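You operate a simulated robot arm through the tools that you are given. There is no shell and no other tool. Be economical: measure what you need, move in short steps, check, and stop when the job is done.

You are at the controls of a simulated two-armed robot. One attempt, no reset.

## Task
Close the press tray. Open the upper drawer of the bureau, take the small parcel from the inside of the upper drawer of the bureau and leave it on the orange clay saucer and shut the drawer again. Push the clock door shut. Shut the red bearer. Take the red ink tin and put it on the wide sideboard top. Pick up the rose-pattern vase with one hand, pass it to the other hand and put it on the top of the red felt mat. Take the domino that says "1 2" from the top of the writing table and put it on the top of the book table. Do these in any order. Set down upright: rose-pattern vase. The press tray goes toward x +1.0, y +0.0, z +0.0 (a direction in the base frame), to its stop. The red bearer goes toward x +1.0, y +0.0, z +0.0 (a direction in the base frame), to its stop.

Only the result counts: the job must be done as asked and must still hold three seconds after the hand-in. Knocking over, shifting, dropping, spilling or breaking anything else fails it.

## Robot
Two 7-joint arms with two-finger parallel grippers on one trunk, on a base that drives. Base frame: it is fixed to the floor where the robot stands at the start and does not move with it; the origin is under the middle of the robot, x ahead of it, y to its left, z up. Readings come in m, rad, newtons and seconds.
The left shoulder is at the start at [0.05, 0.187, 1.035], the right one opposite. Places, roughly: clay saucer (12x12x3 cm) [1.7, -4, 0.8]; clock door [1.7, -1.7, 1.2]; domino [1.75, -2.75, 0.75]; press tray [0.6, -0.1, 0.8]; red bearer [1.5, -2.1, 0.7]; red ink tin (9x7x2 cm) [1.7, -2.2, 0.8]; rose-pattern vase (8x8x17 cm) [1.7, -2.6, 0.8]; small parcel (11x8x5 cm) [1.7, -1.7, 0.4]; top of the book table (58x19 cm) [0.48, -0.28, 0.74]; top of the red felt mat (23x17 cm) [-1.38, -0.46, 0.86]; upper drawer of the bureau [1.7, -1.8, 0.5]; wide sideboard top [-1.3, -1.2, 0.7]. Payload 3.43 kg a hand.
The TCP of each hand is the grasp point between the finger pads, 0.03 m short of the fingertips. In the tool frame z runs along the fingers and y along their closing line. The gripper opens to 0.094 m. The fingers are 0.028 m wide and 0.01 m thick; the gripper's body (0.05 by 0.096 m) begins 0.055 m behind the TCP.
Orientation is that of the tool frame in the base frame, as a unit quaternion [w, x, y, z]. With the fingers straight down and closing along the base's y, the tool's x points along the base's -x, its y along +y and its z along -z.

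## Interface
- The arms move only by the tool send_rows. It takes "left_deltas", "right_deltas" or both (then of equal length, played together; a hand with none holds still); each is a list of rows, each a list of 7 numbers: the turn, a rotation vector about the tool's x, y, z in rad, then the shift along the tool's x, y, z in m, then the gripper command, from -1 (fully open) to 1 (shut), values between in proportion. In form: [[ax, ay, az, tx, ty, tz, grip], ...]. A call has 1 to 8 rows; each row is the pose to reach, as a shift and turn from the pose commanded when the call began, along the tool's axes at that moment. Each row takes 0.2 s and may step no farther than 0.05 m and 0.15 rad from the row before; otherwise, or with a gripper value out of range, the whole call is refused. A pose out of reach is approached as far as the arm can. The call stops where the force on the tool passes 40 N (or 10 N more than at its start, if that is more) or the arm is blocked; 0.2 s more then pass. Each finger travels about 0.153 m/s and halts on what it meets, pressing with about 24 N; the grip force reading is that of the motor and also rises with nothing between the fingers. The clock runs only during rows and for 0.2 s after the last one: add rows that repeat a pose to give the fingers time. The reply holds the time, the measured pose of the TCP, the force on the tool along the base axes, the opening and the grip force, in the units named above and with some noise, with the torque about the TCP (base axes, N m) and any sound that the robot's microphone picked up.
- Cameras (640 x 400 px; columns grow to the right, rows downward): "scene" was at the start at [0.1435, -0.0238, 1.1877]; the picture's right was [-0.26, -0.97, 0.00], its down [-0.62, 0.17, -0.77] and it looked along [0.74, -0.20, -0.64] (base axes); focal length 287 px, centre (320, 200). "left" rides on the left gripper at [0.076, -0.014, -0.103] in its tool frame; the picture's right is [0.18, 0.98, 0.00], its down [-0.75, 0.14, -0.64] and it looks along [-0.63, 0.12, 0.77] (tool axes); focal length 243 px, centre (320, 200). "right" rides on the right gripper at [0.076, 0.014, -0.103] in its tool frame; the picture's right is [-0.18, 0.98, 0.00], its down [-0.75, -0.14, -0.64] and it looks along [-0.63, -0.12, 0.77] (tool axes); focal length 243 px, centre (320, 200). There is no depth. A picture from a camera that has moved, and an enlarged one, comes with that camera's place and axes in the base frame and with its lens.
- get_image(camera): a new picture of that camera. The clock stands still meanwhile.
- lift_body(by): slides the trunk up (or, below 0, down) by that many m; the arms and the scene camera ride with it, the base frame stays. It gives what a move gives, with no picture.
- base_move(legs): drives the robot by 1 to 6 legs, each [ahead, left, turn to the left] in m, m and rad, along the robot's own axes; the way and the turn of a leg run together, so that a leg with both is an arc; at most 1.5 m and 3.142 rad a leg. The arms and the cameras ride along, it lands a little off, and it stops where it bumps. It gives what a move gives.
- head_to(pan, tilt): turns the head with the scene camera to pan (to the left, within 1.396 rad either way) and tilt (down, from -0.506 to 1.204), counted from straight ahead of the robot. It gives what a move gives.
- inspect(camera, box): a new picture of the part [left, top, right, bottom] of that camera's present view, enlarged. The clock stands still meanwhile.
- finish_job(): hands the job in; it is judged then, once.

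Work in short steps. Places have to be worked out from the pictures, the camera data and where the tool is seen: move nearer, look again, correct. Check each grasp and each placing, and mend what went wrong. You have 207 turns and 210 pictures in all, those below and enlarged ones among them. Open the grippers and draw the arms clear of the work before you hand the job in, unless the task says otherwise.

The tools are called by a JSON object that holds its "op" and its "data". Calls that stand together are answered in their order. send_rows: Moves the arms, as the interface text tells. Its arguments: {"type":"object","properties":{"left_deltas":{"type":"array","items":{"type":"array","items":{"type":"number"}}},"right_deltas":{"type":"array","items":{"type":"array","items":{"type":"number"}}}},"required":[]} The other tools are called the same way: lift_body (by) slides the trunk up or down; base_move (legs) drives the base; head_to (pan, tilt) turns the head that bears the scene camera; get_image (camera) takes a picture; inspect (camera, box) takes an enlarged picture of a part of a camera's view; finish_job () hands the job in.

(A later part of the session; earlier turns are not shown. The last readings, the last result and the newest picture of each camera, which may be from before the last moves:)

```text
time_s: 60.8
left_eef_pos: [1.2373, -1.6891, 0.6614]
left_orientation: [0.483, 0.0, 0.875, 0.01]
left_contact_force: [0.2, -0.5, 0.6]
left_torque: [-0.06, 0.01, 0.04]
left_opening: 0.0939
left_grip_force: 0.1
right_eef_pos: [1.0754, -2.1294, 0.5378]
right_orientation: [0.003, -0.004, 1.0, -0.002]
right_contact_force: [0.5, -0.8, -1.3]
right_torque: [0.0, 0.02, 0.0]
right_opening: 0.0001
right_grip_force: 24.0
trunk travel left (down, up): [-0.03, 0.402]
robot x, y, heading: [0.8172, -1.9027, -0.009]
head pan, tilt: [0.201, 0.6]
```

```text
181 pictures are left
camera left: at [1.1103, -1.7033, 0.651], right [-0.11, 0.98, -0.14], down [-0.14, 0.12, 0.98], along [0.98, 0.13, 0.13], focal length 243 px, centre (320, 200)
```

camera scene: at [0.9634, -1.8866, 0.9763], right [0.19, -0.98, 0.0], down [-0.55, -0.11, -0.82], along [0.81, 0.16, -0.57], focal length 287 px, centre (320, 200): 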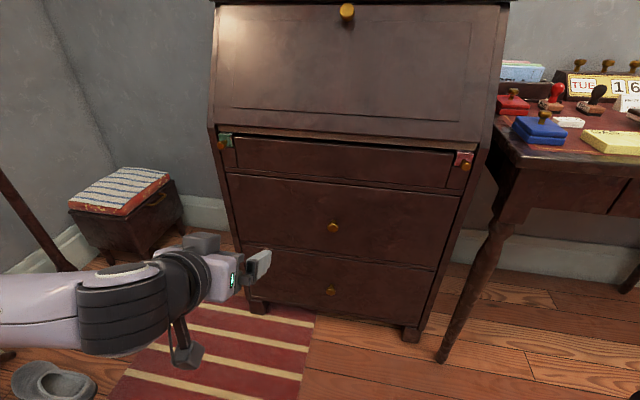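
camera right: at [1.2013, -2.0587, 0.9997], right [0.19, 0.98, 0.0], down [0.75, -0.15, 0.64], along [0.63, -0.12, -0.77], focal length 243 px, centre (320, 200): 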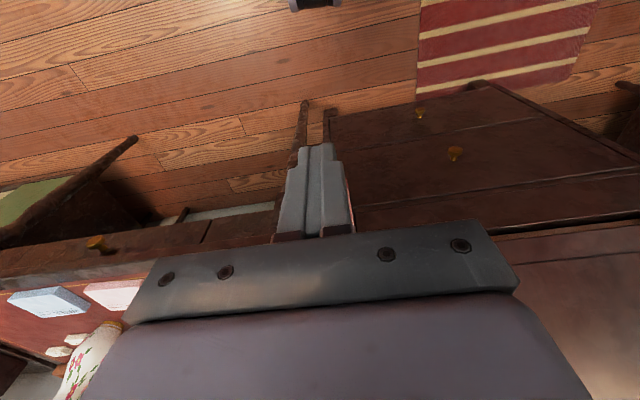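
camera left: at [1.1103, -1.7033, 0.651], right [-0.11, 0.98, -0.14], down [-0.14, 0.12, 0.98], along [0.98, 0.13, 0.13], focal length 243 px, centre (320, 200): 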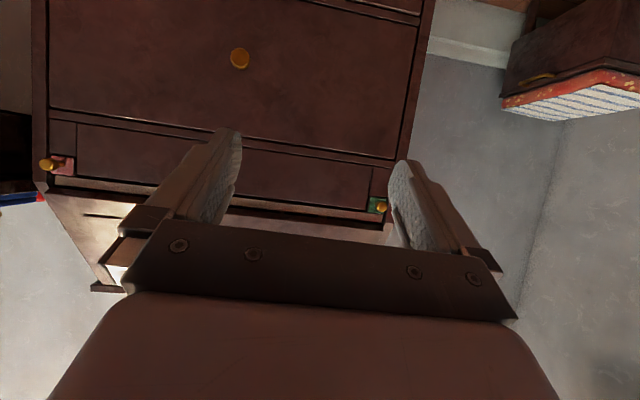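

Knob refined to about [1.526, -1.807, 0.505]. The left hand points forward-down by ~1 rad, open. I lower it to knob height, still well in front.

{"op": "send_rows", "data": {"left_deltas": [[0, 0, 0, 0.026, -0.024, 0.016, -1], [0, 0, 0, 0.052, -0.047, 0.033, -1], [0, 0, 0, 0.078, -0.071, 0.049, -1], [0, 0, 0, 0.104, -0.094, 0.066, -1], [0, 0, 0, 0.13, -0.118, 0.082, -1], [0, 0, 0, 0.13, -0.118, 0.082, -1]]}}

{"op": "base_move", "data": {"legs": [[0.14, 0, 0.005]]}}

{"op": "get_image", "data": {"camera": "left"}}

{"op": "get_image", "data": {"camera": "scene"}}

```text
time_s: 62.2
left_eef_pos: [1.2387, -1.8057, 0.505]
left_orientation: [0.483, 0.0, 0.876, 0.009]
left_contact_force: [0.9, 0.7, 0.1]
left_torque: [-0.03, 0.03, 0.0]
left_opening: 0.0941
left_grip_force: 0.1
right_eef_pos: [1.076, -2.1296, 0.5383]
right_orientation: [0.003, -0.005, 1.0, -0.002]
right_contact_force: [0.5, 0.9, 0.6]
right_torque: [-0.02, 0.0, -0.03]
right_opening: 0.0
right_grip_force: 24.3
trunk travel left (down, up): [-0.03, 0.402]
robot x, y, heading: [0.8113, -1.9016, -0.01]
head pan, tilt: [0.201, 0.6]
```

```text
time_s: 63.6
left_eef_pos: [1.3747, -1.8027, 0.5054]
left_orientation: [0.483, -0.004, 0.875, 0.012]
left_contact_force: [0.0, 0.1, -0.2]
left_torque: [-0.02, -0.02, -0.01]
left_opening: 0.0939
left_grip_force: 0.0
right_eef_pos: [1.2146, -2.1277, 0.5379]
right_orientation: [0.003, -0.008, 1.0, -0.002]
right_contact_force: [-0.5, 0.0, 0.4]
right_torque: [-0.01, 0.02, -0.01]
right_opening: 0.0
right_grip_force: 24.4
trunk travel left (down, up): [-0.03, 0.402]
robot x, y, heading: [0.9524, -1.9043, 0.0]
head pan, tilt: [0.201, 0.6]
```

```text
180 pictures are left
camera left: at [1.2481, -1.8176, 0.4957], right [-0.12, 0.98, -0.14], down [-0.14, 0.12, 0.98], along [0.98, 0.13, 0.13], focal length 243 px, centre (320, 200)
```

left: 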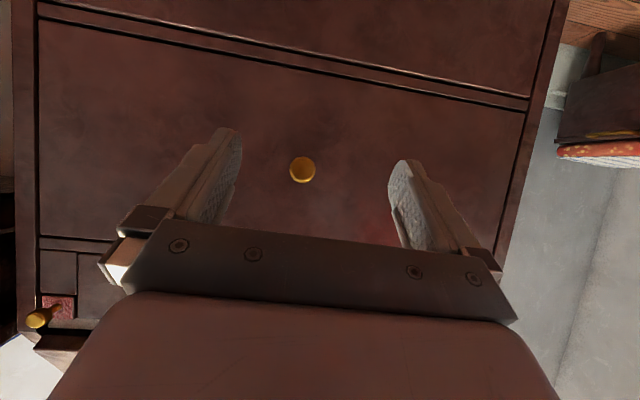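

```text
179 pictures are left
camera scene: at [1.1003, -1.8858, 0.9764], right [0.2, -0.98, 0.0], down [-0.55, -0.11, -0.83], along [0.81, 0.17, -0.56], focal length 287 px, centre (320, 200)
```

scene: 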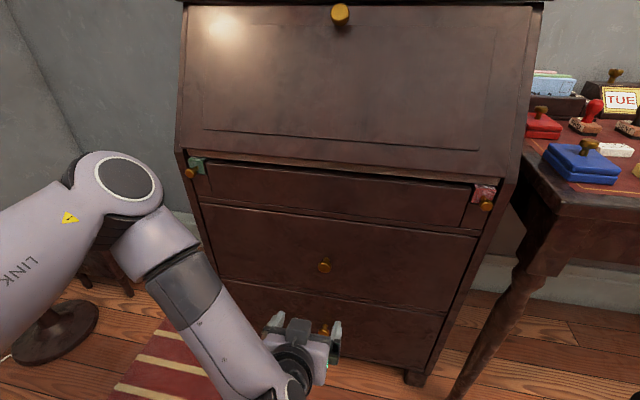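

Knob confirmed at ~[1.526, -1.806, 0.505], the hand is centred on it. I advance to x ≈ 1.515 and close.

{"op": "send_rows", "data": {"left_deltas": [[0, 0, 0, -0.02, -0.003, 0.03, -1], [0, 0, 0, -0.04, -0.003, 0.06, -1], [0, 0, 0, -0.06, -0.003, 0.09, -1], [0, 0, 0, -0.076, -0.003, 0.1175, -1], [0, 0, 0, -0.076, -0.003, 0.1175, 0], [0, 0, 0, -0.076, -0.003, 0.1175, 1], [0, 0, 0, -0.076, -0.003, 0.1175, 1], [0, 0, 0, -0.076, -0.003, 0.1175, 1]]}}

{"op": "get_image", "data": {"camera": "left"}}

```text
time_s: 65.4
left_eef_pos: [1.5149, -1.8063, 0.5072]
left_orientation: [0.482, -0.001, 0.876, 0.008]
left_contact_force: [1.8, -23.0, -2.6]
left_torque: [-0.14, 0.08, -0.1]
left_opening: 0.0294
left_grip_force: 44.8
right_eef_pos: [1.2147, -2.1286, 0.5369]
right_orientation: [0.004, -0.007, 1.0, -0.001]
right_contact_force: [-0.1, -0.6, 0.0]
right_torque: [-0.01, -0.01, 0.01]
right_opening: 0.0001
right_grip_force: 23.8
trunk travel left (down, up): [-0.03, 0.402]
robot x, y, heading: [0.9553, -1.9039, -0.007]
head pan, tilt: [0.201, 0.6]
```

```text
178 pictures are left
camera left: at [1.3883, -1.8199, 0.497], right [-0.11, 0.98, -0.14], down [-0.14, 0.13, 0.98], along [0.98, 0.12, 0.12], focal length 243 px, centre (320, 200)
```

left: 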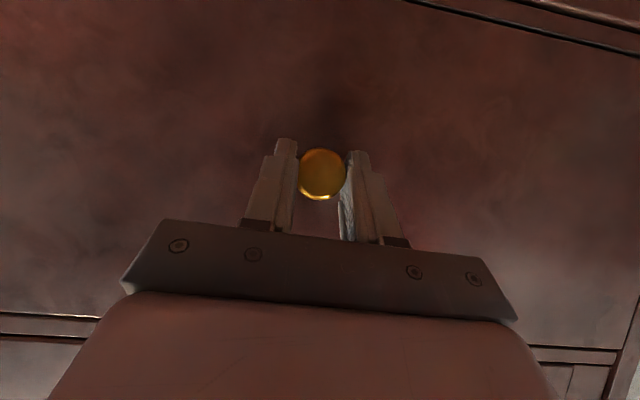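

One finger (−y side) pushes the knob while the other has a gap; I shift 6 mm toward −y to centre and let it close.

{"op": "send_rows", "data": {"left_deltas": [[0, 0, 0, 0, -0.003, 0, 1], [0, 0, 0, 0, -0.006, 0, 1], [0, 0, 0, 0, -0.006, 0, 1], [0, 0, 0, 0, -0.006, 0, 1]]}}

{"op": "get_image", "data": {"camera": "left"}}

```text
time_s: 66.4
left_eef_pos: [1.5146, -1.806, 0.5073]
left_orientation: [0.484, -0.004, 0.875, 0.013]
left_contact_force: [-1.7, -5.5, 2.4]
left_torque: [0.02, 0.76, -0.08]
left_opening: 0.0293
left_grip_force: 44.3
right_eef_pos: [1.2143, -2.1277, 0.5379]
right_orientation: [0.004, -0.008, 1.0, -0.002]
right_contact_force: [0.7, -0.4, 0.1]
right_torque: [0.02, 0.01, -0.04]
right_opening: 0.0
right_grip_force: 24.2
trunk travel left (down, up): [-0.03, 0.402]
robot x, y, heading: [0.9558, -1.9026, -0.001]
head pan, tilt: [0.201, 0.6]
```

```text
177 pictures are left
camera left: at [1.3886, -1.8217, 0.4967], right [-0.12, 0.98, -0.14], down [-0.14, 0.12, 0.98], along [0.98, 0.14, 0.13], focal length 243 px, centre (320, 200)
```

left: 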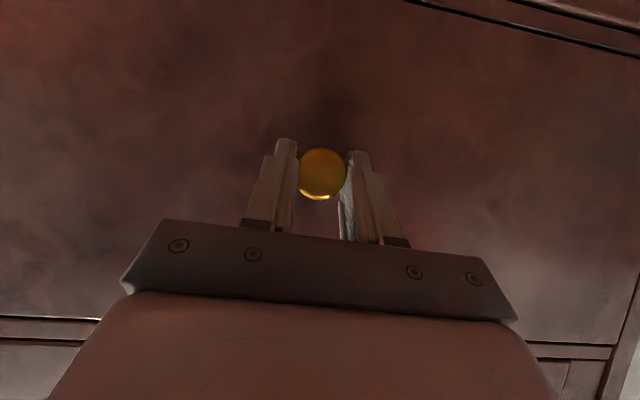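

The hand stays locked to the knob, so it's gripped. I pull by driving the base back 6 cm and check.

{"op": "base_move", "data": {"legs": [[-0.06, 0, 0]]}}

{"op": "get_image", "data": {"camera": "scene"}}

```text
time_s: 67.3
left_eef_pos: [1.4558, -1.8069, 0.5074]
left_orientation: [0.482, -0.004, 0.876, 0.013]
left_contact_force: [-1.8, 2.2, 0.1]
left_torque: [0.19, -0.11, -0.04]
left_opening: 0.0295
left_grip_force: 44.9
right_eef_pos: [1.1565, -2.1289, 0.538]
right_orientation: [0.004, -0.008, 1.0, -0.001]
right_contact_force: [-0.6, 0.2, 1.2]
right_torque: [0.01, 0.02, 0.01]
right_opening: 0.0
right_grip_force: 24.1
trunk travel left (down, up): [-0.03, 0.402]
robot x, y, heading: [0.8941, -1.8996, 0.002]
head pan, tilt: [0.201, 0.6]
```

```text
176 pictures are left
camera scene: at [1.0414, -1.8857, 0.9764], right [0.2, -0.98, 0.0], down [-0.55, -0.11, -0.83], along [0.81, 0.17, -0.56], focal length 287 px, centre (320, 200)
```

scene: 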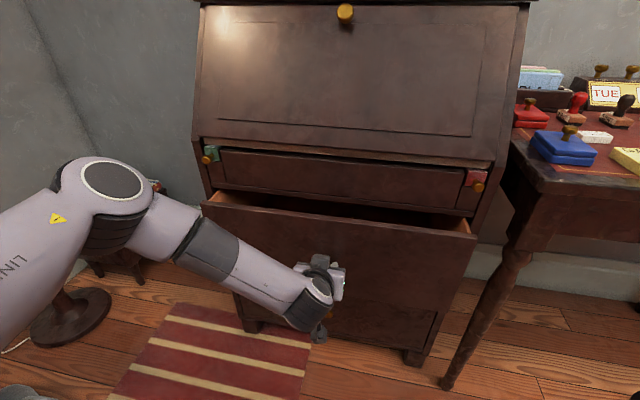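

Drawer is opening. I pull further, 16 cm.

{"op": "base_move", "data": {"legs": [[-0.16, 0, 0]]}}

{"op": "get_image", "data": {"camera": "scene"}}

```text
time_s: 68.7
left_eef_pos: [1.2969, -1.8069, 0.5064]
left_orientation: [0.482, -0.005, 0.876, 0.013]
left_contact_force: [-0.9, -6.8, 1.1]
left_torque: [0.12, 0.09, -0.26]
left_opening: 0.0295
left_grip_force: 44.5
right_eef_pos: [0.9991, -2.128, 0.5371]
right_orientation: [0.004, -0.009, 1.0, -0.001]
right_contact_force: [0.5, 0.5, 0.1]
right_torque: [-0.01, 0.01, 0.01]
right_opening: 0.0002
right_grip_force: 24.1
trunk travel left (down, up): [-0.03, 0.402]
robot x, y, heading: [0.7378, -1.9058, 0.012]
head pan, tilt: [0.201, 0.6]
```

```text
175 pictures are left
camera scene: at [0.8837, -1.8861, 0.9764], right [0.21, -0.98, 0.0], down [-0.55, -0.12, -0.83], along [0.81, 0.17, -0.56], focal length 287 px, centre (320, 200)
```

scene: 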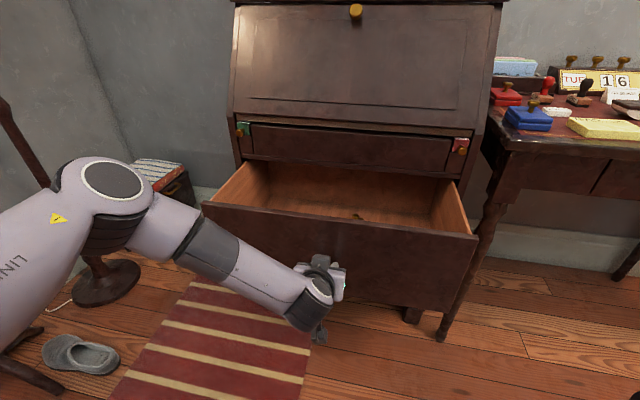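

The drawer is out ~22 cm with something inside. I release the knob, draw the left hand back, and raise the trunk to look in.

{"op": "send_rows", "data": {"left_deltas": [[0, 0, 0, 0, 0, 0, 0], [0, 0, 0, 0, 0, 0, -1], [0, 0, 0, 0, 0, 0, -1], [0, 0, 0, 0.02, 0, -0.03, -1], [0, 0, 0, 0.04, 0, -0.06, -1], [0, 0, 0, 0.06, 0, -0.09, -1], [0, 0, 0, 0.06, 0.03, -0.11, -1]]}}

{"op": "lift_body", "data": {"by": 0.2}}

{"op": "head_to", "data": {"pan": 0.15, "tilt": 0.75}}

{"op": "get_image", "data": {"camera": "scene"}}

```text
time_s: 70.3
left_eef_pos: [1.1699, -1.7766, 0.5139]
left_orientation: [0.483, -0.006, 0.875, 0.014]
left_contact_force: [-0.1, -0.5, -0.2]
left_torque: [-0.03, 0.01, -0.01]
left_opening: 0.0939
left_grip_force: 0.0
right_eef_pos: [0.9994, -2.1287, 0.5378]
right_orientation: [0.003, -0.01, 1.0, -0.002]
right_contact_force: [-0.4, 0.1, -0.6]
right_torque: [0.03, 0.0, -0.02]
right_opening: 0.0003
right_grip_force: 24.3
trunk travel left (down, up): [-0.03, 0.402]
robot x, y, heading: [0.7408, -1.9013, 0.007]
head pan, tilt: [0.201, 0.6]
```

```text
time_s: 72.5
left_eef_pos: [1.1691, -1.7763, 0.7141]
left_orientation: [0.482, -0.004, 0.876, 0.012]
left_contact_force: [0.1, 1.2, 0.4]
left_torque: [-0.01, 0.01, 0.0]
left_opening: 0.094
left_grip_force: 0.1
right_eef_pos: [0.9993, -2.1282, 0.7373]
right_orientation: [0.004, -0.01, 1.0, -0.002]
right_contact_force: [-0.2, 1.0, -0.1]
right_torque: [0.0, 0.03, -0.03]
right_opening: 0.0
right_grip_force: 23.9
trunk travel left (down, up): [-0.23, 0.202]
robot x, y, heading: [0.7331, -1.8997, 0.008]
head pan, tilt: [0.201, 0.6]
```

```text
time_s: 73.2
left_eef_pos: [1.1694, -1.7771, 0.7143]
left_orientation: [0.482, -0.005, 0.876, 0.012]
left_contact_force: [0.1, -0.7, 0.2]
left_torque: [-0.02, 0.01, 0.0]
left_opening: 0.0938
left_grip_force: 0.1
right_eef_pos: [0.9991, -2.1282, 0.7379]
right_orientation: [0.003, -0.01, 1.0, -0.001]
right_contact_force: [0.0, 0.3, 0.0]
right_torque: [0.04, 0.03, 0.02]
right_opening: 0.0
right_grip_force: 23.8
trunk travel left (down, up): [-0.23, 0.202]
robot x, y, heading: [0.7375, -1.9058, 0.007]
head pan, tilt: [0.15, 0.75]
```

```text
174 pictures are left
camera scene: at [0.8792, -1.8912, 1.1635], right [0.16, -0.99, 0.0], down [-0.67, -0.11, -0.73], along [0.72, 0.11, -0.68], focal length 287 px, centre (320, 200)
```

scene: 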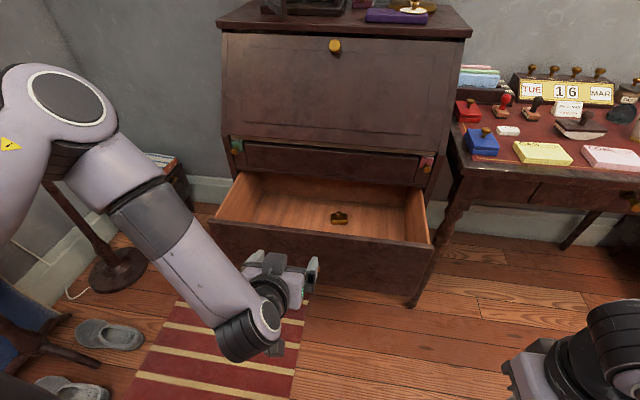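

I zoom into the drawer interior.

{"op": "inspect", "data": {"camera": "scene", "box": [210, 160, 440, 300]}}

```text
2.78 times, centred on (325, 230) of scene
camera zoom: at [0.8792, -1.8912, 1.1635], right [0.16, -0.99, 0.0], down [-0.67, -0.11, -0.73], along [0.72, 0.11, -0.68], focal length 800 px, centre (306, 116)
```

zoom: 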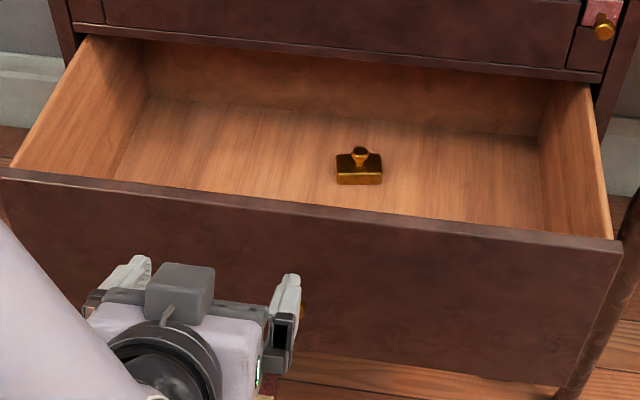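

The visible thing is a small brass stamp, not the parcel; the parcel may hide behind the front panel. I raise the trunk and move nearer to look down.

{"op": "lift_body", "data": {"by": 0.2}}

{"op": "base_move", "data": {"legs": [[0.15, 0, 0]]}}

{"op": "head_to", "data": {"pan": 0.15, "tilt": 1.0}}

{"op": "get_image", "data": {"camera": "scene"}}

```text
time_s: 75.4
left_eef_pos: [1.1698, -1.7765, 0.9146]
left_orientation: [0.483, -0.004, 0.876, 0.012]
left_contact_force: [-0.3, -0.6, -1.1]
left_torque: [-0.02, 0.03, -0.04]
left_opening: 0.0939
left_grip_force: 0.1
right_eef_pos: [0.9998, -2.128, 0.9382]
right_orientation: [0.004, -0.01, 1.0, -0.002]
right_contact_force: [-0.6, -0.3, 0.5]
right_torque: [-0.01, -0.02, -0.03]
right_opening: 0.0001
right_grip_force: 23.5
trunk travel left (down, up): [-0.43, 0.002]
robot x, y, heading: [0.7352, -1.9012, 0.008]
head pan, tilt: [0.15, 0.75]
```

```text
time_s: 76.8
left_eef_pos: [1.3173, -1.7776, 0.9132]
left_orientation: [0.482, -0.005, 0.876, 0.012]
left_contact_force: [0.5, 0.6, 0.7]
left_torque: [-0.02, 0.01, 0.0]
left_opening: 0.094
left_grip_force: 0.1
right_eef_pos: [1.1483, -2.1277, 0.9373]
right_orientation: [0.003, -0.009, 1.0, -0.002]
right_contact_force: [-0.1, 0.1, 0.6]
right_torque: [0.0, 0.01, -0.02]
right_opening: 0.0001
right_grip_force: 24.3
trunk travel left (down, up): [-0.43, 0.002]
robot x, y, heading: [0.8867, -1.9022, -0.002]
head pan, tilt: [0.15, 0.75]
```

```text
time_s: 77.5
left_eef_pos: [1.3176, -1.7766, 0.9149]
left_orientation: [0.482, -0.004, 0.876, 0.012]
left_contact_force: [0.2, -0.3, -0.4]
left_torque: [-0.01, -0.01, -0.02]
left_opening: 0.0941
left_grip_force: 0.1
right_eef_pos: [1.1472, -2.1275, 0.9384]
right_orientation: [0.004, -0.009, 1.0, -0.001]
right_contact_force: [-0.2, 0.3, -0.2]
right_torque: [-0.01, 0.02, 0.0]
right_opening: 0.0001
right_grip_force: 24.0
trunk travel left (down, up): [-0.43, 0.002]
robot x, y, heading: [0.8869, -1.9038, 0.003]
head pan, tilt: [0.15, 1.0]
```

```text
172 pictures are left
camera scene: at [1.014, -1.8927, 1.3444], right [0.15, -0.99, 0.0], down [-0.83, -0.13, -0.54], along [0.53, 0.08, -0.84], focal length 287 px, centre (320, 200)
```

scene: 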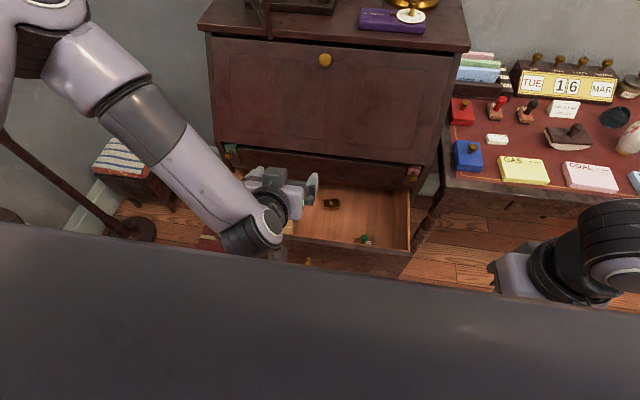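

There's a green object near the front, and the left hand hides the rest. I move the left hand aside to the left.

{"op": "send_rows", "data": {"left_deltas": [[0, 0, 0, 0, 0.045, 0, -1], [0, 0, 0, 0, 0.09, 0, -1], [0, 0, 0, 0, 0.135, 0, -1], [0, 0, 0, 0, 0.18, 0, -1], [0, 0, 0, 0, 0.225, 0, -1], [0, 0, 0, 0, 0.26, 0, -1]]}}

{"op": "inspect", "data": {"camera": "scene", "box": [180, 150, 440, 300]}}

```text
time_s: 78.9
left_eef_pos: [1.3385, -1.5417, 1.0031]
left_orientation: [0.451, 0.02, 0.892, 0.014]
left_contact_force: [-2.1, 4.6, 0.3]
left_torque: [-0.28, -0.01, -0.34]
left_opening: 0.0939
left_grip_force: 0.0
left hand out of reach, approached as far as the arm can: row 1, 2, 3, 4, 5, 6
right_eef_pos: [1.1458, -2.1257, 0.9377]
right_orientation: [0.004, -0.009, 1.0, -0.003]
right_contact_force: [0.1, -1.4, 0.7]
right_torque: [0.0, -0.01, 0.0]
right_opening: 0.0002
right_grip_force: 23.7
trunk travel left (down, up): [-0.43, 0.002]
robot x, y, heading: [0.8823, -1.9061, 0.006]
head pan, tilt: [0.15, 1.0]
```

```text
2.46 times, centred on (310, 225) of scene
camera zoom: at [1.0129, -1.8906, 1.3444], right [0.15, -0.99, 0.0], down [-0.83, -0.13, -0.54], along [0.53, 0.08, -0.84], focal length 707 px, centre (345, 138)
```

zoom: 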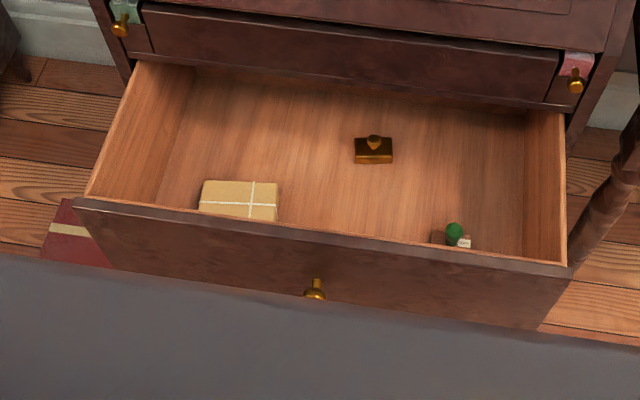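

The parcel is at about [1.43, -1.67], long side along y, ~0.41–0.46 high. The left arm shows a small side force; I check the whole view before moving it.

{"op": "head_to", "data": {"pan": 0.5, "tilt": 0.7}}

{"op": "get_image", "data": {"camera": "scene"}}

```text
time_s: 79.8
left_eef_pos: [1.3405, -1.548, 1.0034]
left_orientation: [0.451, 0.023, 0.892, 0.015]
left_contact_force: [0.0, -0.3, -0.1]
left_torque: [-0.01, 0.02, 0.01]
left_opening: 0.094
left_grip_force: 0.0
right_eef_pos: [1.1465, -2.1281, 0.9379]
right_orientation: [0.003, -0.008, 1.0, -0.001]
right_contact_force: [-0.1, 0.0, 0.1]
right_torque: [-0.04, 0.04, -0.01]
right_opening: 0.0
right_grip_force: 24.3
trunk travel left (down, up): [-0.43, 0.002]
robot x, y, heading: [0.8846, -1.9018, 0.001]
head pan, tilt: [0.499, 0.7]
```

```text
170 pictures are left
camera scene: at [1.0193, -1.8622, 1.3677], right [0.48, -0.88, 0.0], down [-0.56, -0.31, -0.76], along [0.67, 0.37, -0.64], focal length 287 px, centre (320, 200)
```

scene: 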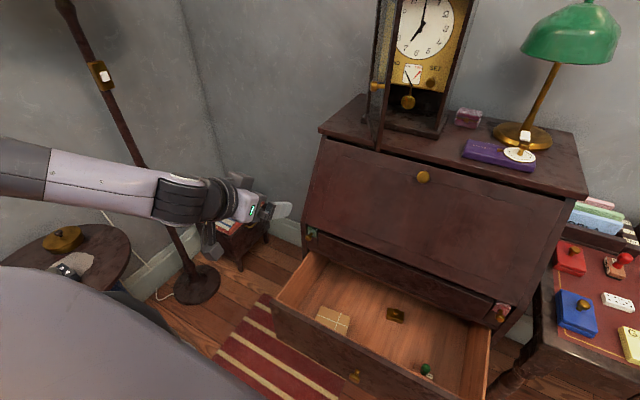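

That floor lamp stands farther away (y ≈ -0.82); no contact. I bring the left hand back to tool-down near [1.25, -1.70, 1.0].

{"op": "send_rows", "data": {"left_deltas": [[0, 0.134, 0, 0.008, -0.022, -0.01, -1], [0, 0.268, 0, 0.015, -0.044, -0.02, -1], [0, 0.402, 0, 0.023, -0.066, -0.03, -1], [0, 0.536, 0, 0.03, -0.088, -0.041, -1], [0, 0.67, 0, 0.038, -0.11, -0.051, -1], [0, 0.804, 0, 0.046, -0.13, -0.061, -1], [0, 0.936, 0, 0.053, -0.152, -0.072, -1]]}}

{"op": "send_rows", "data": {"left_deltas": [[0, 0, -0.15, 0, 0, 0, -1], [0, 0, -0.3, 0, 0, 0, -1], [0, 0, -0.45, 0, 0, 0, -1], [0, 0, -0.6, 0, 0, 0, -1], [0, 0, -0.75, 0, 0, 0, -1], [0, 0, -0.9, 0, 0, 0, -1], [0, 0, -1.05, 0, 0, 0, -1], [0, 0, -1.2, 0, 0, 0, -1]]}}

```text
time_s: 81.3
left_eef_pos: [1.2551, -1.6878, 0.9971]
left_orientation: [-0.001, -0.011, 1.0, 0.01]
left_contact_force: [1.5, 0.5, -0.4]
left_torque: [0.01, 0.02, -0.02]
left_opening: 0.0939
left_grip_force: 0.1
right_eef_pos: [1.1459, -2.1283, 0.9378]
right_orientation: [0.003, -0.008, 1.0, -0.001]
right_contact_force: [0.7, 0.3, 0.5]
right_torque: [0.01, -0.01, -0.02]
right_opening: 0.0002
right_grip_force: 23.8
trunk travel left (down, up): [-0.43, 0.002]
robot x, y, heading: [0.887, -1.8982, 0.011]
head pan, tilt: [0.499, 0.7]
```

```text
time_s: 83.2
left_eef_pos: [1.2557, -1.6886, 0.996]
left_orientation: [0.006, -0.575, 0.818, 0.009]
left_contact_force: [0.0, 0.1, 0.1]
left_torque: [-0.01, 0.01, -0.03]
left_opening: 0.0939
left_grip_force: 0.1
right_eef_pos: [1.1471, -2.1278, 0.9379]
right_orientation: [0.003, -0.009, 1.0, -0.001]
right_contact_force: [-0.2, -0.1, 0.4]
right_torque: [-0.03, -0.05, -0.03]
right_opening: 0.0
right_grip_force: 24.0
trunk travel left (down, up): [-0.43, 0.002]
robot x, y, heading: [0.8869, -1.9031, 0.002]
head pan, tilt: [0.499, 0.7]
```

Direction is right (tool x toward −y). I finish the yaw, then nudge the base closer and left, and look.

{"op": "send_rows", "data": {"left_deltas": [[0, 0, -0.12, 0, 0, 0, -1], [0, 0, -0.24, 0, 0, 0, -1], [0, 0, -0.352, 0, 0, 0, -1]]}}

{"op": "base_move", "data": {"legs": [[0.08, 0.06, 0]]}}

{"op": "get_image", "data": {"camera": "left"}}

{"op": "get_image", "data": {"camera": "scene"}}

```text
time_s: 84.0
left_eef_pos: [1.2535, -1.6895, 0.9938]
left_orientation: [-0.006, 0.709, -0.705, -0.007]
left_contact_force: [-0.2, 0.0, 0.0]
left_torque: [0.0, 0.01, -0.03]
left_opening: 0.094
left_grip_force: 0.1
right_eef_pos: [1.1474, -2.1266, 0.9373]
right_orientation: [0.003, -0.009, 1.0, -0.002]
right_contact_force: [0.4, -0.6, 0.2]
right_torque: [-0.01, 0.03, 0.01]
right_opening: 0.0001
right_grip_force: 23.9
trunk travel left (down, up): [-0.43, 0.002]
robot x, y, heading: [0.8833, -1.902, 0.0]
head pan, tilt: [0.499, 0.7]
```

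```text
time_s: 85.1
left_eef_pos: [1.3345, -1.6301, 0.9933]
left_orientation: [0.006, -0.706, 0.708, 0.008]
left_contact_force: [1.0, -0.1, 0.5]
left_torque: [-0.01, 0.01, -0.02]
left_opening: 0.0942
left_grip_force: 0.0
right_eef_pos: [1.2255, -2.0687, 0.9366]
right_orientation: [0.003, -0.006, 1.0, -0.002]
right_contact_force: [0.4, 0.2, 0.1]
right_torque: [0.02, 0.03, 0.01]
right_opening: 0.0
right_grip_force: 24.4
trunk travel left (down, up): [-0.43, 0.002]
robot x, y, heading: [0.9605, -1.8412, 0.004]
head pan, tilt: [0.499, 0.7]
```

```text
169 pictures are left
camera left: at [1.349, -1.7068, 1.095], right [-0.98, -0.18, 0.0], down [-0.14, 0.74, 0.66], along [-0.12, 0.65, -0.75], focal length 243 px, centre (320, 200)
```

left: 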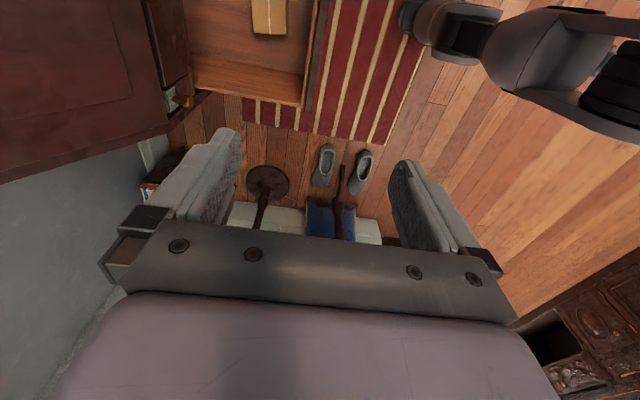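

```text
168 pictures are left
camera scene: at [1.0994, -1.8026, 1.3676], right [0.48, -0.88, 0.0], down [-0.57, -0.31, -0.76], along [0.67, 0.37, -0.64], focal length 287 px, centre (320, 200)
```

scene: 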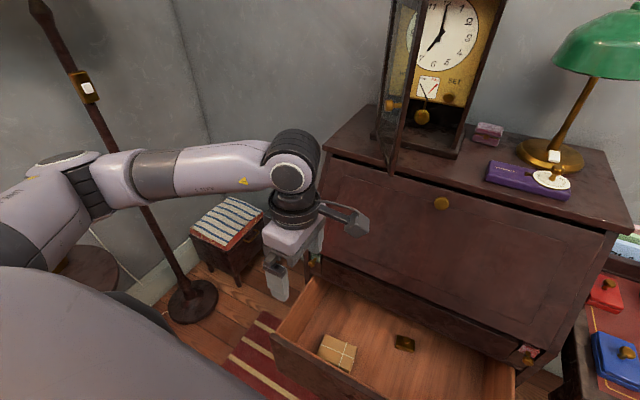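

Parcel centre ≈ [1.444, -1.67]. The open clock door is near, so I lower the trunk first, then move over the parcel.

{"op": "lift_body", "data": {"by": -0.2}}

{"op": "send_rows", "data": {"left_deltas": [[0, 0, 0, 0.015, -0.035, 0, -1], [0, 0, 0, 0.03, -0.07, 0, -1], [0, 0, 0, 0.042, -0.108, 0, -1], [0, 0, 0, 0.042, -0.108, 0.03, -1]]}}

{"op": "get_image", "data": {"camera": "scene"}}

{"op": "get_image", "data": {"camera": "left"}}

```text
time_s: 87.3
left_eef_pos: [1.3319, -1.631, 0.7938]
left_orientation: [-0.006, 0.707, -0.707, -0.007]
left_contact_force: [-0.6, -0.4, 0.9]
left_torque: [0.01, -0.01, -0.04]
left_opening: 0.0939
left_grip_force: 0.0
right_eef_pos: [1.2254, -2.0687, 0.7382]
right_orientation: [0.003, -0.008, 1.0, -0.002]
right_contact_force: [0.3, 0.4, -0.4]
right_torque: [-0.02, 0.01, 0.0]
right_opening: 0.0
right_grip_force: 23.7
trunk travel left (down, up): [-0.23, 0.202]
robot x, y, heading: [0.9636, -1.843, 0.002]
head pan, tilt: [0.499, 0.7]
```

```text
time_s: 88.3
left_eef_pos: [1.4429, -1.6744, 0.762]
left_orientation: [0.007, -0.707, 0.707, 0.007]
left_contact_force: [-0.1, 0.4, 0.6]
left_torque: [-0.01, 0.02, 0.0]
left_opening: 0.094
left_grip_force: 0.0
right_eef_pos: [1.2258, -2.0685, 0.7385]
right_orientation: [0.004, -0.007, 1.0, -0.001]
right_contact_force: [0.1, -0.5, 0.2]
right_torque: [0.01, 0.03, 0.01]
right_opening: 0.0
right_grip_force: 23.8
trunk travel left (down, up): [-0.23, 0.202]
robot x, y, heading: [0.9596, -1.8425, 0.005]
head pan, tilt: [0.499, 0.7]
```

```text
167 pictures are left
camera scene: at [1.0986, -1.8032, 1.1677], right [0.48, -0.88, 0.0], down [-0.57, -0.31, -0.76], along [0.67, 0.37, -0.64], focal length 287 px, centre (320, 200)
```

scene: 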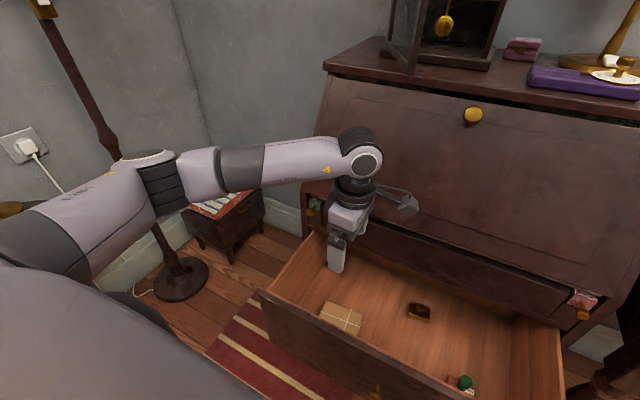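

```text
166 pictures are left
camera left: at [1.4573, -1.7499, 0.8628], right [-0.98, -0.18, 0.0], down [-0.14, 0.74, 0.66], along [-0.12, 0.65, -0.75], focal length 243 px, centre (320, 200)
```

left: 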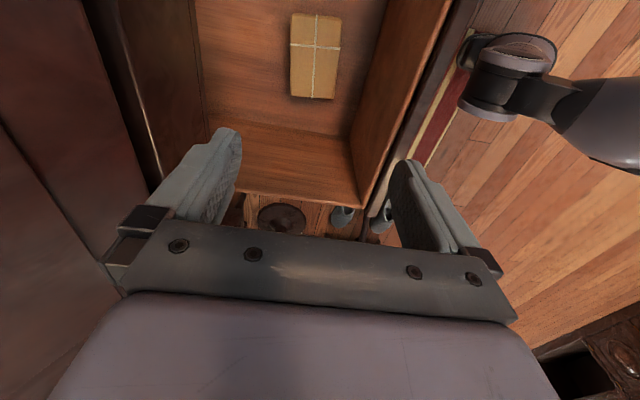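

Parcel centre ≈ [1.45, -1.677]. I descend straight to z ≈ 0.47 with fingers straddling it along x.

{"op": "send_rows", "data": {"left_deltas": [[0, 0, 0, 0.002, -0.007, 0.045, -1], [0, 0, 0, 0.002, -0.007, 0.09, -1], [0, 0, 0, 0.002, -0.007, 0.135, -1], [0, 0, 0, 0.002, -0.007, 0.18, -1], [0, 0, 0, 0.002, -0.007, 0.22, -1]]}}

{"op": "get_image", "data": {"camera": "left"}}

{"op": "get_image", "data": {"camera": "scene"}}

```text
time_s: 89.5
left_eef_pos: [1.4501, -1.6709, 0.5431]
left_orientation: [-0.008, 0.708, -0.707, -0.006]
left_contact_force: [0.3, -1.4, 0.4]
left_torque: [-0.02, -0.02, 0.03]
left_opening: 0.0944
left_grip_force: 0.1
right_eef_pos: [1.2252, -2.0678, 0.7371]
right_orientation: [0.003, -0.007, 1.0, -0.002]
right_contact_force: [0.3, -0.4, -0.2]
right_torque: [-0.01, 0.03, 0.02]
right_opening: 0.0
right_grip_force: 23.2
trunk travel left (down, up): [-0.23, 0.202]
robot x, y, heading: [0.9617, -1.8419, 0.001]
head pan, tilt: [0.499, 0.7]
```

```text
165 pictures are left
camera left: at [1.4653, -1.7478, 0.6433], right [-0.98, -0.18, 0.0], down [-0.14, 0.74, 0.66], along [-0.12, 0.65, -0.75], focal length 243 px, centre (320, 200)
```

left: 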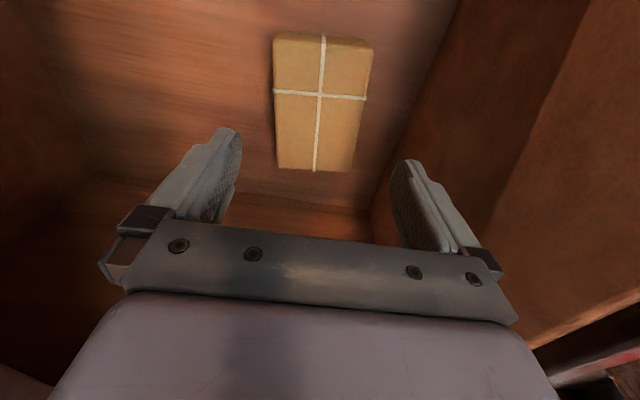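

```text
164 pictures are left
camera scene: at [1.0986, -1.8032, 1.1678], right [0.48, -0.88, 0.0], down [-0.57, -0.31, -0.76], along [0.67, 0.37, -0.64], focal length 287 px, centre (320, 200)
```

scene: 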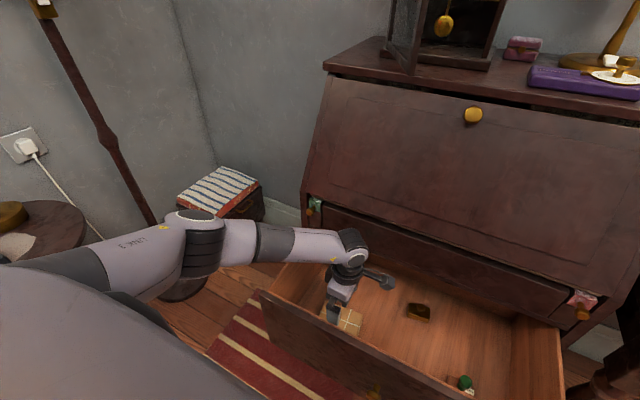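

The parcel's top is at z ≈ 0.41–0.44 and centred under the hand, slightly yawed. I lower to z ≈ 0.43 with a small yaw correction.

{"op": "send_rows", "data": {"left_deltas": [[0, 0, -0.08, 0, -0.001, 0.03, -1], [0, 0, -0.08, 0, -0.001, 0.06, -1], [0, 0, -0.08, 0, -0.001, 0.09, -1], [0, 0, -0.08, 0, -0.001, 0.112, -1]]}}

{"op": "get_image", "data": {"camera": "left"}}

{"op": "inspect", "data": {"camera": "scene", "box": [200, 200, 440, 370]}}

```text
time_s: 90.5
left_eef_pos: [1.4408, -1.6654, 0.4318]
left_orientation: [-0.006, 0.735, -0.678, -0.006]
left_contact_force: [1.5, -0.5, 2.2]
left_torque: [-0.03, -0.09, 0.01]
left_opening: 0.094
left_grip_force: 0.1
left hand out of reach, approached as far as the arm can: row 4
right_eef_pos: [1.2252, -2.0687, 0.7368]
right_orientation: [0.004, -0.006, 1.0, -0.002]
right_contact_force: [-0.5, -0.4, 0.1]
right_torque: [-0.03, -0.02, 0.03]
right_opening: 0.0
right_grip_force: 24.1
trunk travel left (down, up): [-0.23, 0.202]
robot x, y, heading: [0.9629, -1.8418, 0.006]
head pan, tilt: [0.499, 0.7]
```

```text
163 pictures are left
camera left: at [1.4612, -1.7408, 0.533], right [-0.97, -0.26, -0.01], down [-0.2, 0.73, 0.66], along [-0.17, 0.63, -0.76], focal length 243 px, centre (320, 200)
```

left: 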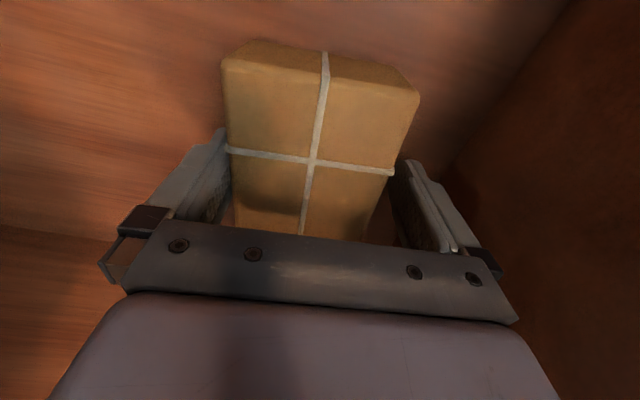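

```text
2.35 times, centred on (320, 285) of scene
camera zoom: at [1.0985, -1.8029, 1.1678], right [0.48, -0.88, 0.0], down [-0.57, -0.31, -0.76], along [0.67, 0.37, -0.64], focal length 676 px, centre (320, 0)
```

zoom: 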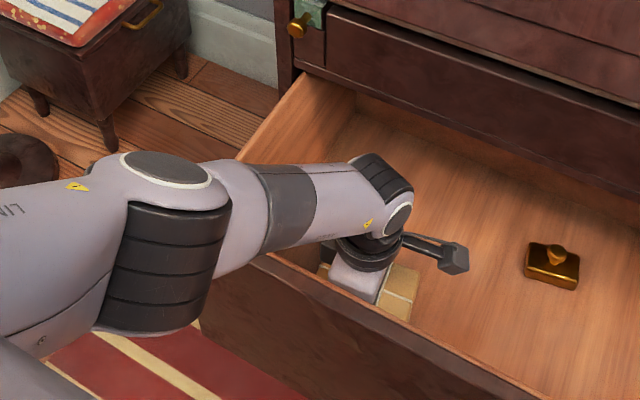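

The fingers straddle the parcel. I close here and check the grip.

{"op": "send_rows", "data": {"left_deltas": [[0, 0, 0, 0, 0, 0, 0], [0, 0, 0, 0, 0, 0, 1], [0, 0, 0, 0, 0, 0, 1], [0, 0, 0, 0, 0, 0, 1]]}}

{"op": "get_image", "data": {"camera": "left"}}

```text
time_s: 91.5
left_eef_pos: [1.4401, -1.6663, 0.4319]
left_orientation: [-0.007, 0.735, -0.678, -0.007]
left_contact_force: [-1.2, -1.4, 0.3]
left_torque: [-0.08, -0.06, -0.04]
left_opening: 0.0791
left_grip_force: 23.8
right_eef_pos: [1.2248, -2.0694, 0.7369]
right_orientation: [0.003, -0.006, 1.0, -0.001]
right_contact_force: [0.1, -0.1, -1.1]
right_torque: [-0.01, 0.01, 0.01]
right_opening: 0.0
right_grip_force: 24.1
trunk travel left (down, up): [-0.23, 0.202]
robot x, y, heading: [0.9627, -1.8408, -0.0]
head pan, tilt: [0.499, 0.7]
```

```text
161 pictures are left
camera left: at [1.461, -1.7409, 0.5329], right [-0.96, -0.26, 0.0], down [-0.2, 0.73, 0.66], along [-0.17, 0.63, -0.75], focal length 243 px, centre (320, 200)
```

left: 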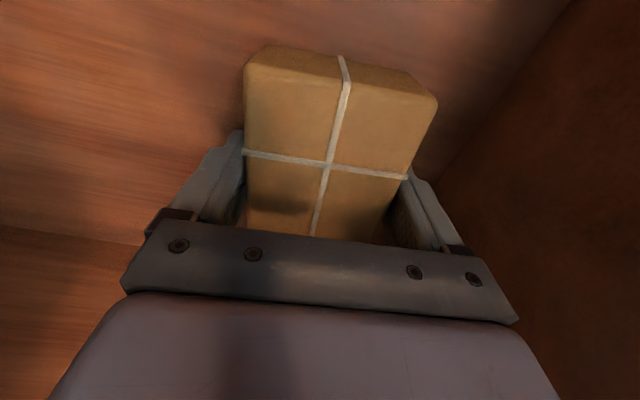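

Gripped at 0.079 (the 8 cm side). I lift straight up with the arm, then check.

{"op": "send_rows", "data": {"left_deltas": [[0, 0, 0, 0, 0, -0.03, 1], [0, 0, 0, 0, 0, -0.07, 1], [0, 0, 0, 0, 0, -0.115, 1], [0, 0, 0, 0, 0, -0.16, 1], [0, 0, 0, 0, 0, -0.205, 1], [0, 0, 0, 0, 0, -0.25, 1], [0, 0, 0, 0, 0, -0.295, 1], [0, 0, 0, 0, 0, -0.33, 1]]}}

{"op": "get_image", "data": {"camera": "left"}}

{"op": "get_image", "data": {"camera": "scene"}}

```text
time_s: 93.3
left_eef_pos: [1.4381, -1.6731, 0.7657]
left_orientation: [-0.006, 0.734, -0.679, -0.007]
left_contact_force: [0.0, 0.2, -0.5]
left_torque: [-0.01, -0.01, 0.02]
left_opening: 0.0
left_grip_force: 24.1
right_eef_pos: [1.2262, -2.0683, 0.7381]
right_orientation: [0.004, -0.007, 1.0, -0.001]
right_contact_force: [0.5, -0.1, 0.0]
right_torque: [-0.02, -0.02, 0.0]
right_opening: 0.0
right_grip_force: 23.5
trunk travel left (down, up): [-0.23, 0.202]
robot x, y, heading: [0.9635, -1.8415, 0.005]
head pan, tilt: [0.499, 0.7]
```

```text
160 pictures are left
camera left: at [1.4588, -1.7485, 0.8664], right [-0.96, -0.26, -0.01], down [-0.2, 0.73, 0.66], along [-0.17, 0.63, -0.75], focal length 243 px, centre (320, 200)
```

left: 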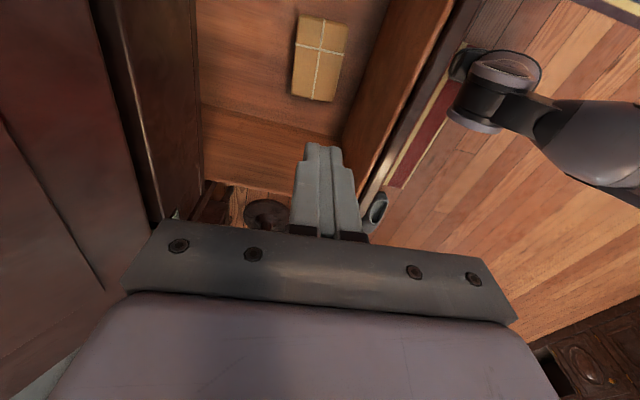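

```text
159 pictures are left
camera scene: at [1.0985, -1.8032, 1.1677], right [0.48, -0.88, 0.0], down [-0.57, -0.31, -0.77], along [0.67, 0.37, -0.64], focal length 287 px, centre (320, 200)
```

scene: 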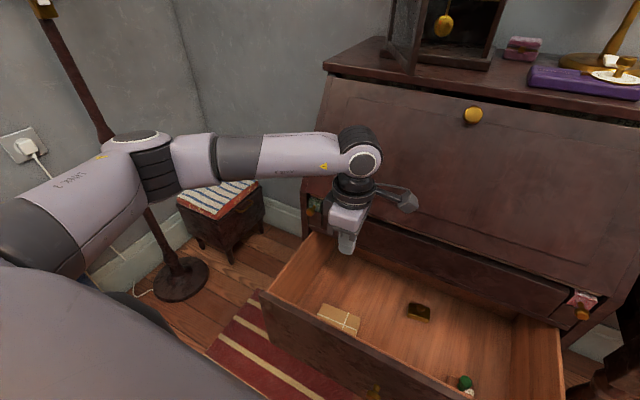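

It slipped: I'd only caught the top 1–2 cm. The parcel top is ~0.415, so I need ~3.5 cm lower. I move the base 4 cm closer for reach, then descend deeper.

{"op": "base_move", "data": {"legs": [[0.04, 0.0, 0]]}}

{"op": "send_rows", "data": {"left_deltas": [[0, 0, 0, 0.0, 0.02, 0, -1], [0, 0, 0, 0.003, 0.039, 0, -1], [0, 0, 0, 0.003, 0.039, 0, -1], [0, 0, 0, 0.003, 0.039, 0, -1]]}}

{"op": "get_image", "data": {"camera": "left"}}

```text
time_s: 94.2
left_eef_pos: [1.4788, -1.6725, 0.7645]
left_orientation: [-0.008, 0.735, -0.678, -0.006]
left_contact_force: [0.5, 0.6, 0.2]
left_torque: [0.02, -0.03, 0.02]
left_opening: 0.0
left_grip_force: 24.1
right_eef_pos: [1.2658, -2.0686, 0.7373]
right_orientation: [0.003, -0.007, 1.0, -0.002]
right_contact_force: [-0.4, 0.0, -0.3]
right_torque: [-0.03, 0.02, -0.02]
right_opening: 0.0
right_grip_force: 23.7
trunk travel left (down, up): [-0.23, 0.202]
robot x, y, heading: [1.0085, -1.8399, 0.005]
head pan, tilt: [0.499, 0.7]
```

```text
time_s: 95.2
left_eef_pos: [1.4384, -1.677, 0.7664]
left_orientation: [-0.008, 0.735, -0.678, -0.007]
left_contact_force: [-0.2, -0.3, -0.4]
left_torque: [-0.01, 0.0, 0.0]
left_opening: 0.094
left_grip_force: 0.1
right_eef_pos: [1.2661, -2.0684, 0.7374]
right_orientation: [0.003, -0.008, 1.0, -0.002]
right_contact_force: [0.3, -0.6, 0.2]
right_torque: [0.0, -0.01, 0.0]
right_opening: 0.0001
right_grip_force: 23.9
trunk travel left (down, up): [-0.23, 0.202]
robot x, y, heading: [1.0066, -1.845, 0.0]
head pan, tilt: [0.499, 0.7]
```

```text
158 pictures are left
camera left: at [1.461, -1.7535, 0.8665], right [-0.96, -0.26, 0.0], down [-0.2, 0.73, 0.66], along [-0.17, 0.63, -0.75], focal length 243 px, centre (320, 200)
```

left: 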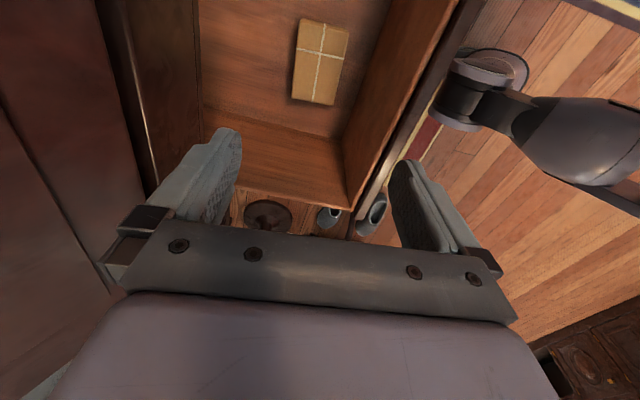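

Aligned with the parcel centre [1.44, -1.679]. I descend to z ≈ 0.40.

{"op": "send_rows", "data": {"left_deltas": [[0, 0, 0, 0, 0, 0.048, -1], [0, 0, 0, 0, 0, 0.096, -1], [0, 0, 0, 0, 0, 0.144, -1], [0, 0, 0, 0, 0, 0.192, -1], [0, 0, 0, 0, 0, 0.24, -1], [0, 0, 0, 0, 0, 0.285, -1], [0, 0, 0, 0, 0, 0.33, -1], [0, 0, 0, 0, 0, 0.366, -1]]}}

{"op": "get_image", "data": {"camera": "left"}}

{"op": "inspect", "data": {"camera": "scene", "box": [200, 200, 440, 370]}}

```text
time_s: 96.9
left_eef_pos: [1.4465, -1.6748, 0.426]
left_orientation: [-0.005, 0.734, -0.679, -0.004]
left_contact_force: [1.3, -0.8, 13.0]
left_torque: [-0.25, 0.65, -0.11]
left_opening: 0.0938
left_grip_force: 0.0
right_eef_pos: [1.2662, -2.0679, 0.7384]
right_orientation: [0.003, -0.007, 1.0, 0.0]
right_contact_force: [0.0, 0.4, -0.5]
right_torque: [-0.02, 0.02, 0.0]
right_opening: 0.0
right_grip_force: 24.1
trunk travel left (down, up): [-0.23, 0.202]
robot x, y, heading: [1.0026, -1.8432, 0.002]
head pan, tilt: [0.499, 0.7]
stopped in row 8 (left hand): the force on the tool passed its limit (the readings are from after the stop); the commanded pose is now the measured one
```

```text
157 pictures are left
camera left: at [1.4672, -1.7503, 0.5275], right [-0.97, -0.26, 0.0], down [-0.2, 0.73, 0.65], along [-0.17, 0.63, -0.76], focal length 243 px, centre (320, 200)
```

left: 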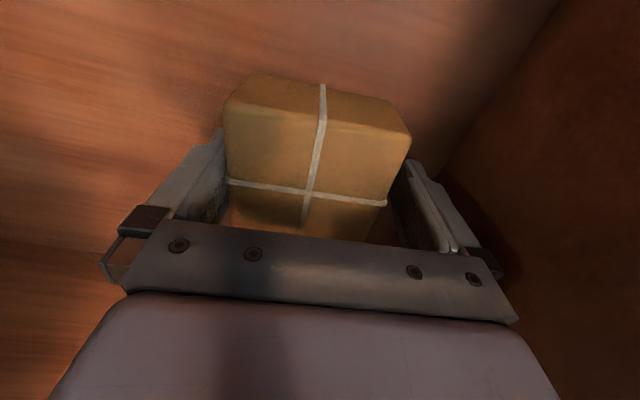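

```text
2.35 times, centred on (320, 285) of scene
camera zoom: at [1.1393, -1.8029, 1.168], right [0.48, -0.88, 0.0], down [-0.56, -0.31, -0.76], along [0.67, 0.37, -0.64], focal length 676 px, centre (320, 0)
```

zoom: 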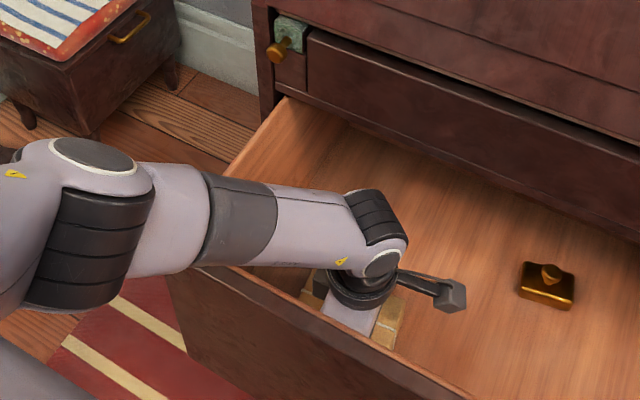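

The fingertips met the drawer floor (parcel top ≈ 0.443). So depth is full; I raise a few mm, close, wait, and lift slowly.

{"op": "send_rows", "data": {"left_deltas": [[0, 0, 0, 0, -0.003, -0.004, -1], [0, 0, 0, 0, -0.003, -0.004, 1], [0, 0, 0, 0, -0.003, -0.004, 1], [0, 0, 0, 0, -0.003, -0.004, 1], [0, 0, 0, 0, -0.003, -0.004, 1], [0, 0, 0, 0, -0.003, -0.007, 1], [0, 0, 0, 0, -0.003, -0.012, 1], [0, 0, 0, 0, -0.003, -0.017, 1]]}}

{"op": "get_image", "data": {"camera": "left"}}

```text
time_s: 98.7
left_eef_pos: [1.4466, -1.6728, 0.4406]
left_orientation: [-0.006, 0.734, -0.679, -0.006]
left_contact_force: [0.5, 0.2, -2.5]
left_torque: [-0.05, 0.01, 0.01]
left_opening: 0.0792
left_grip_force: 24.1
right_eef_pos: [1.2651, -2.0677, 0.7371]
right_orientation: [0.003, -0.008, 1.0, -0.001]
right_contact_force: [-0.3, -0.8, 0.0]
right_torque: [0.02, -0.05, -0.03]
right_opening: 0.0
right_grip_force: 23.9
trunk travel left (down, up): [-0.23, 0.202]
robot x, y, heading: [1.0071, -1.8432, 0.001]
head pan, tilt: [0.499, 0.7]
```

```text
155 pictures are left
camera left: at [1.4683, -1.7488, 0.5412], right [-0.97, -0.26, 0.0], down [-0.2, 0.73, 0.66], along [-0.17, 0.63, -0.76], focal length 243 px, centre (320, 200)
```

left: 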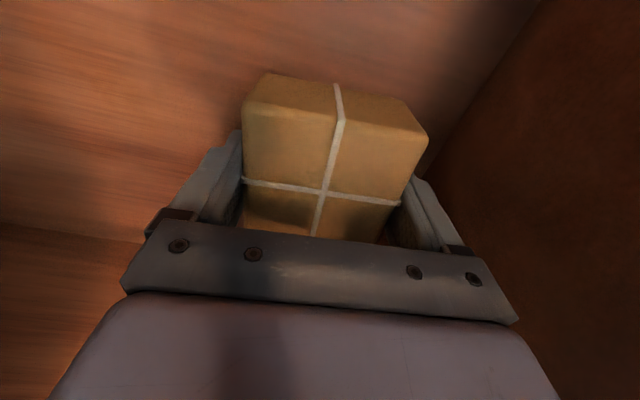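

It now carries ~2.5 N, the parcel rises with the hand. I continue slowly.

{"op": "send_rows", "data": {"left_deltas": [[0, 0, 0, 0, 0, -0.01, 1], [0, 0, 0, 0, 0, -0.025, 1], [0, 0, 0, 0, 0, -0.04, 1], [0, 0, 0, 0, 0, -0.055, 1], [0, 0, 0, 0, 0, -0.07, 1], [0, 0, 0, 0, 0, -0.085, 1], [0, 0, 0, 0, 0, -0.1, 1], [0, 0, 0, 0, 0, -0.115, 1]]}}

{"op": "get_image", "data": {"camera": "left"}}

```text
time_s: 100.5
left_eef_pos: [1.4498, -1.6751, 0.5576]
left_orientation: [-0.006, 0.735, -0.678, -0.006]
left_contact_force: [-0.2, 0.6, -1.9]
left_torque: [-0.03, -0.01, 0.03]
left_opening: 0.079
left_grip_force: 23.8
right_eef_pos: [1.2657, -2.0678, 0.7374]
right_orientation: [0.004, -0.008, 1.0, -0.001]
right_contact_force: [-0.2, -0.3, 0.0]
right_torque: [0.0, 0.0, 0.0]
right_opening: 0.0
right_grip_force: 23.7
trunk travel left (down, up): [-0.23, 0.202]
robot x, y, heading: [1.0023, -1.8442, 0.003]
head pan, tilt: [0.499, 0.7]
```

```text
154 pictures are left
camera left: at [1.4705, -1.7504, 0.6584], right [-0.97, -0.26, 0.0], down [-0.2, 0.73, 0.65], along [-0.17, 0.63, -0.76], focal length 243 px, centre (320, 200)
```

left: 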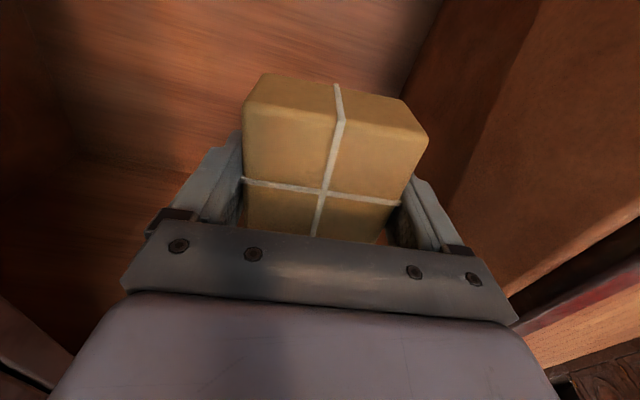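

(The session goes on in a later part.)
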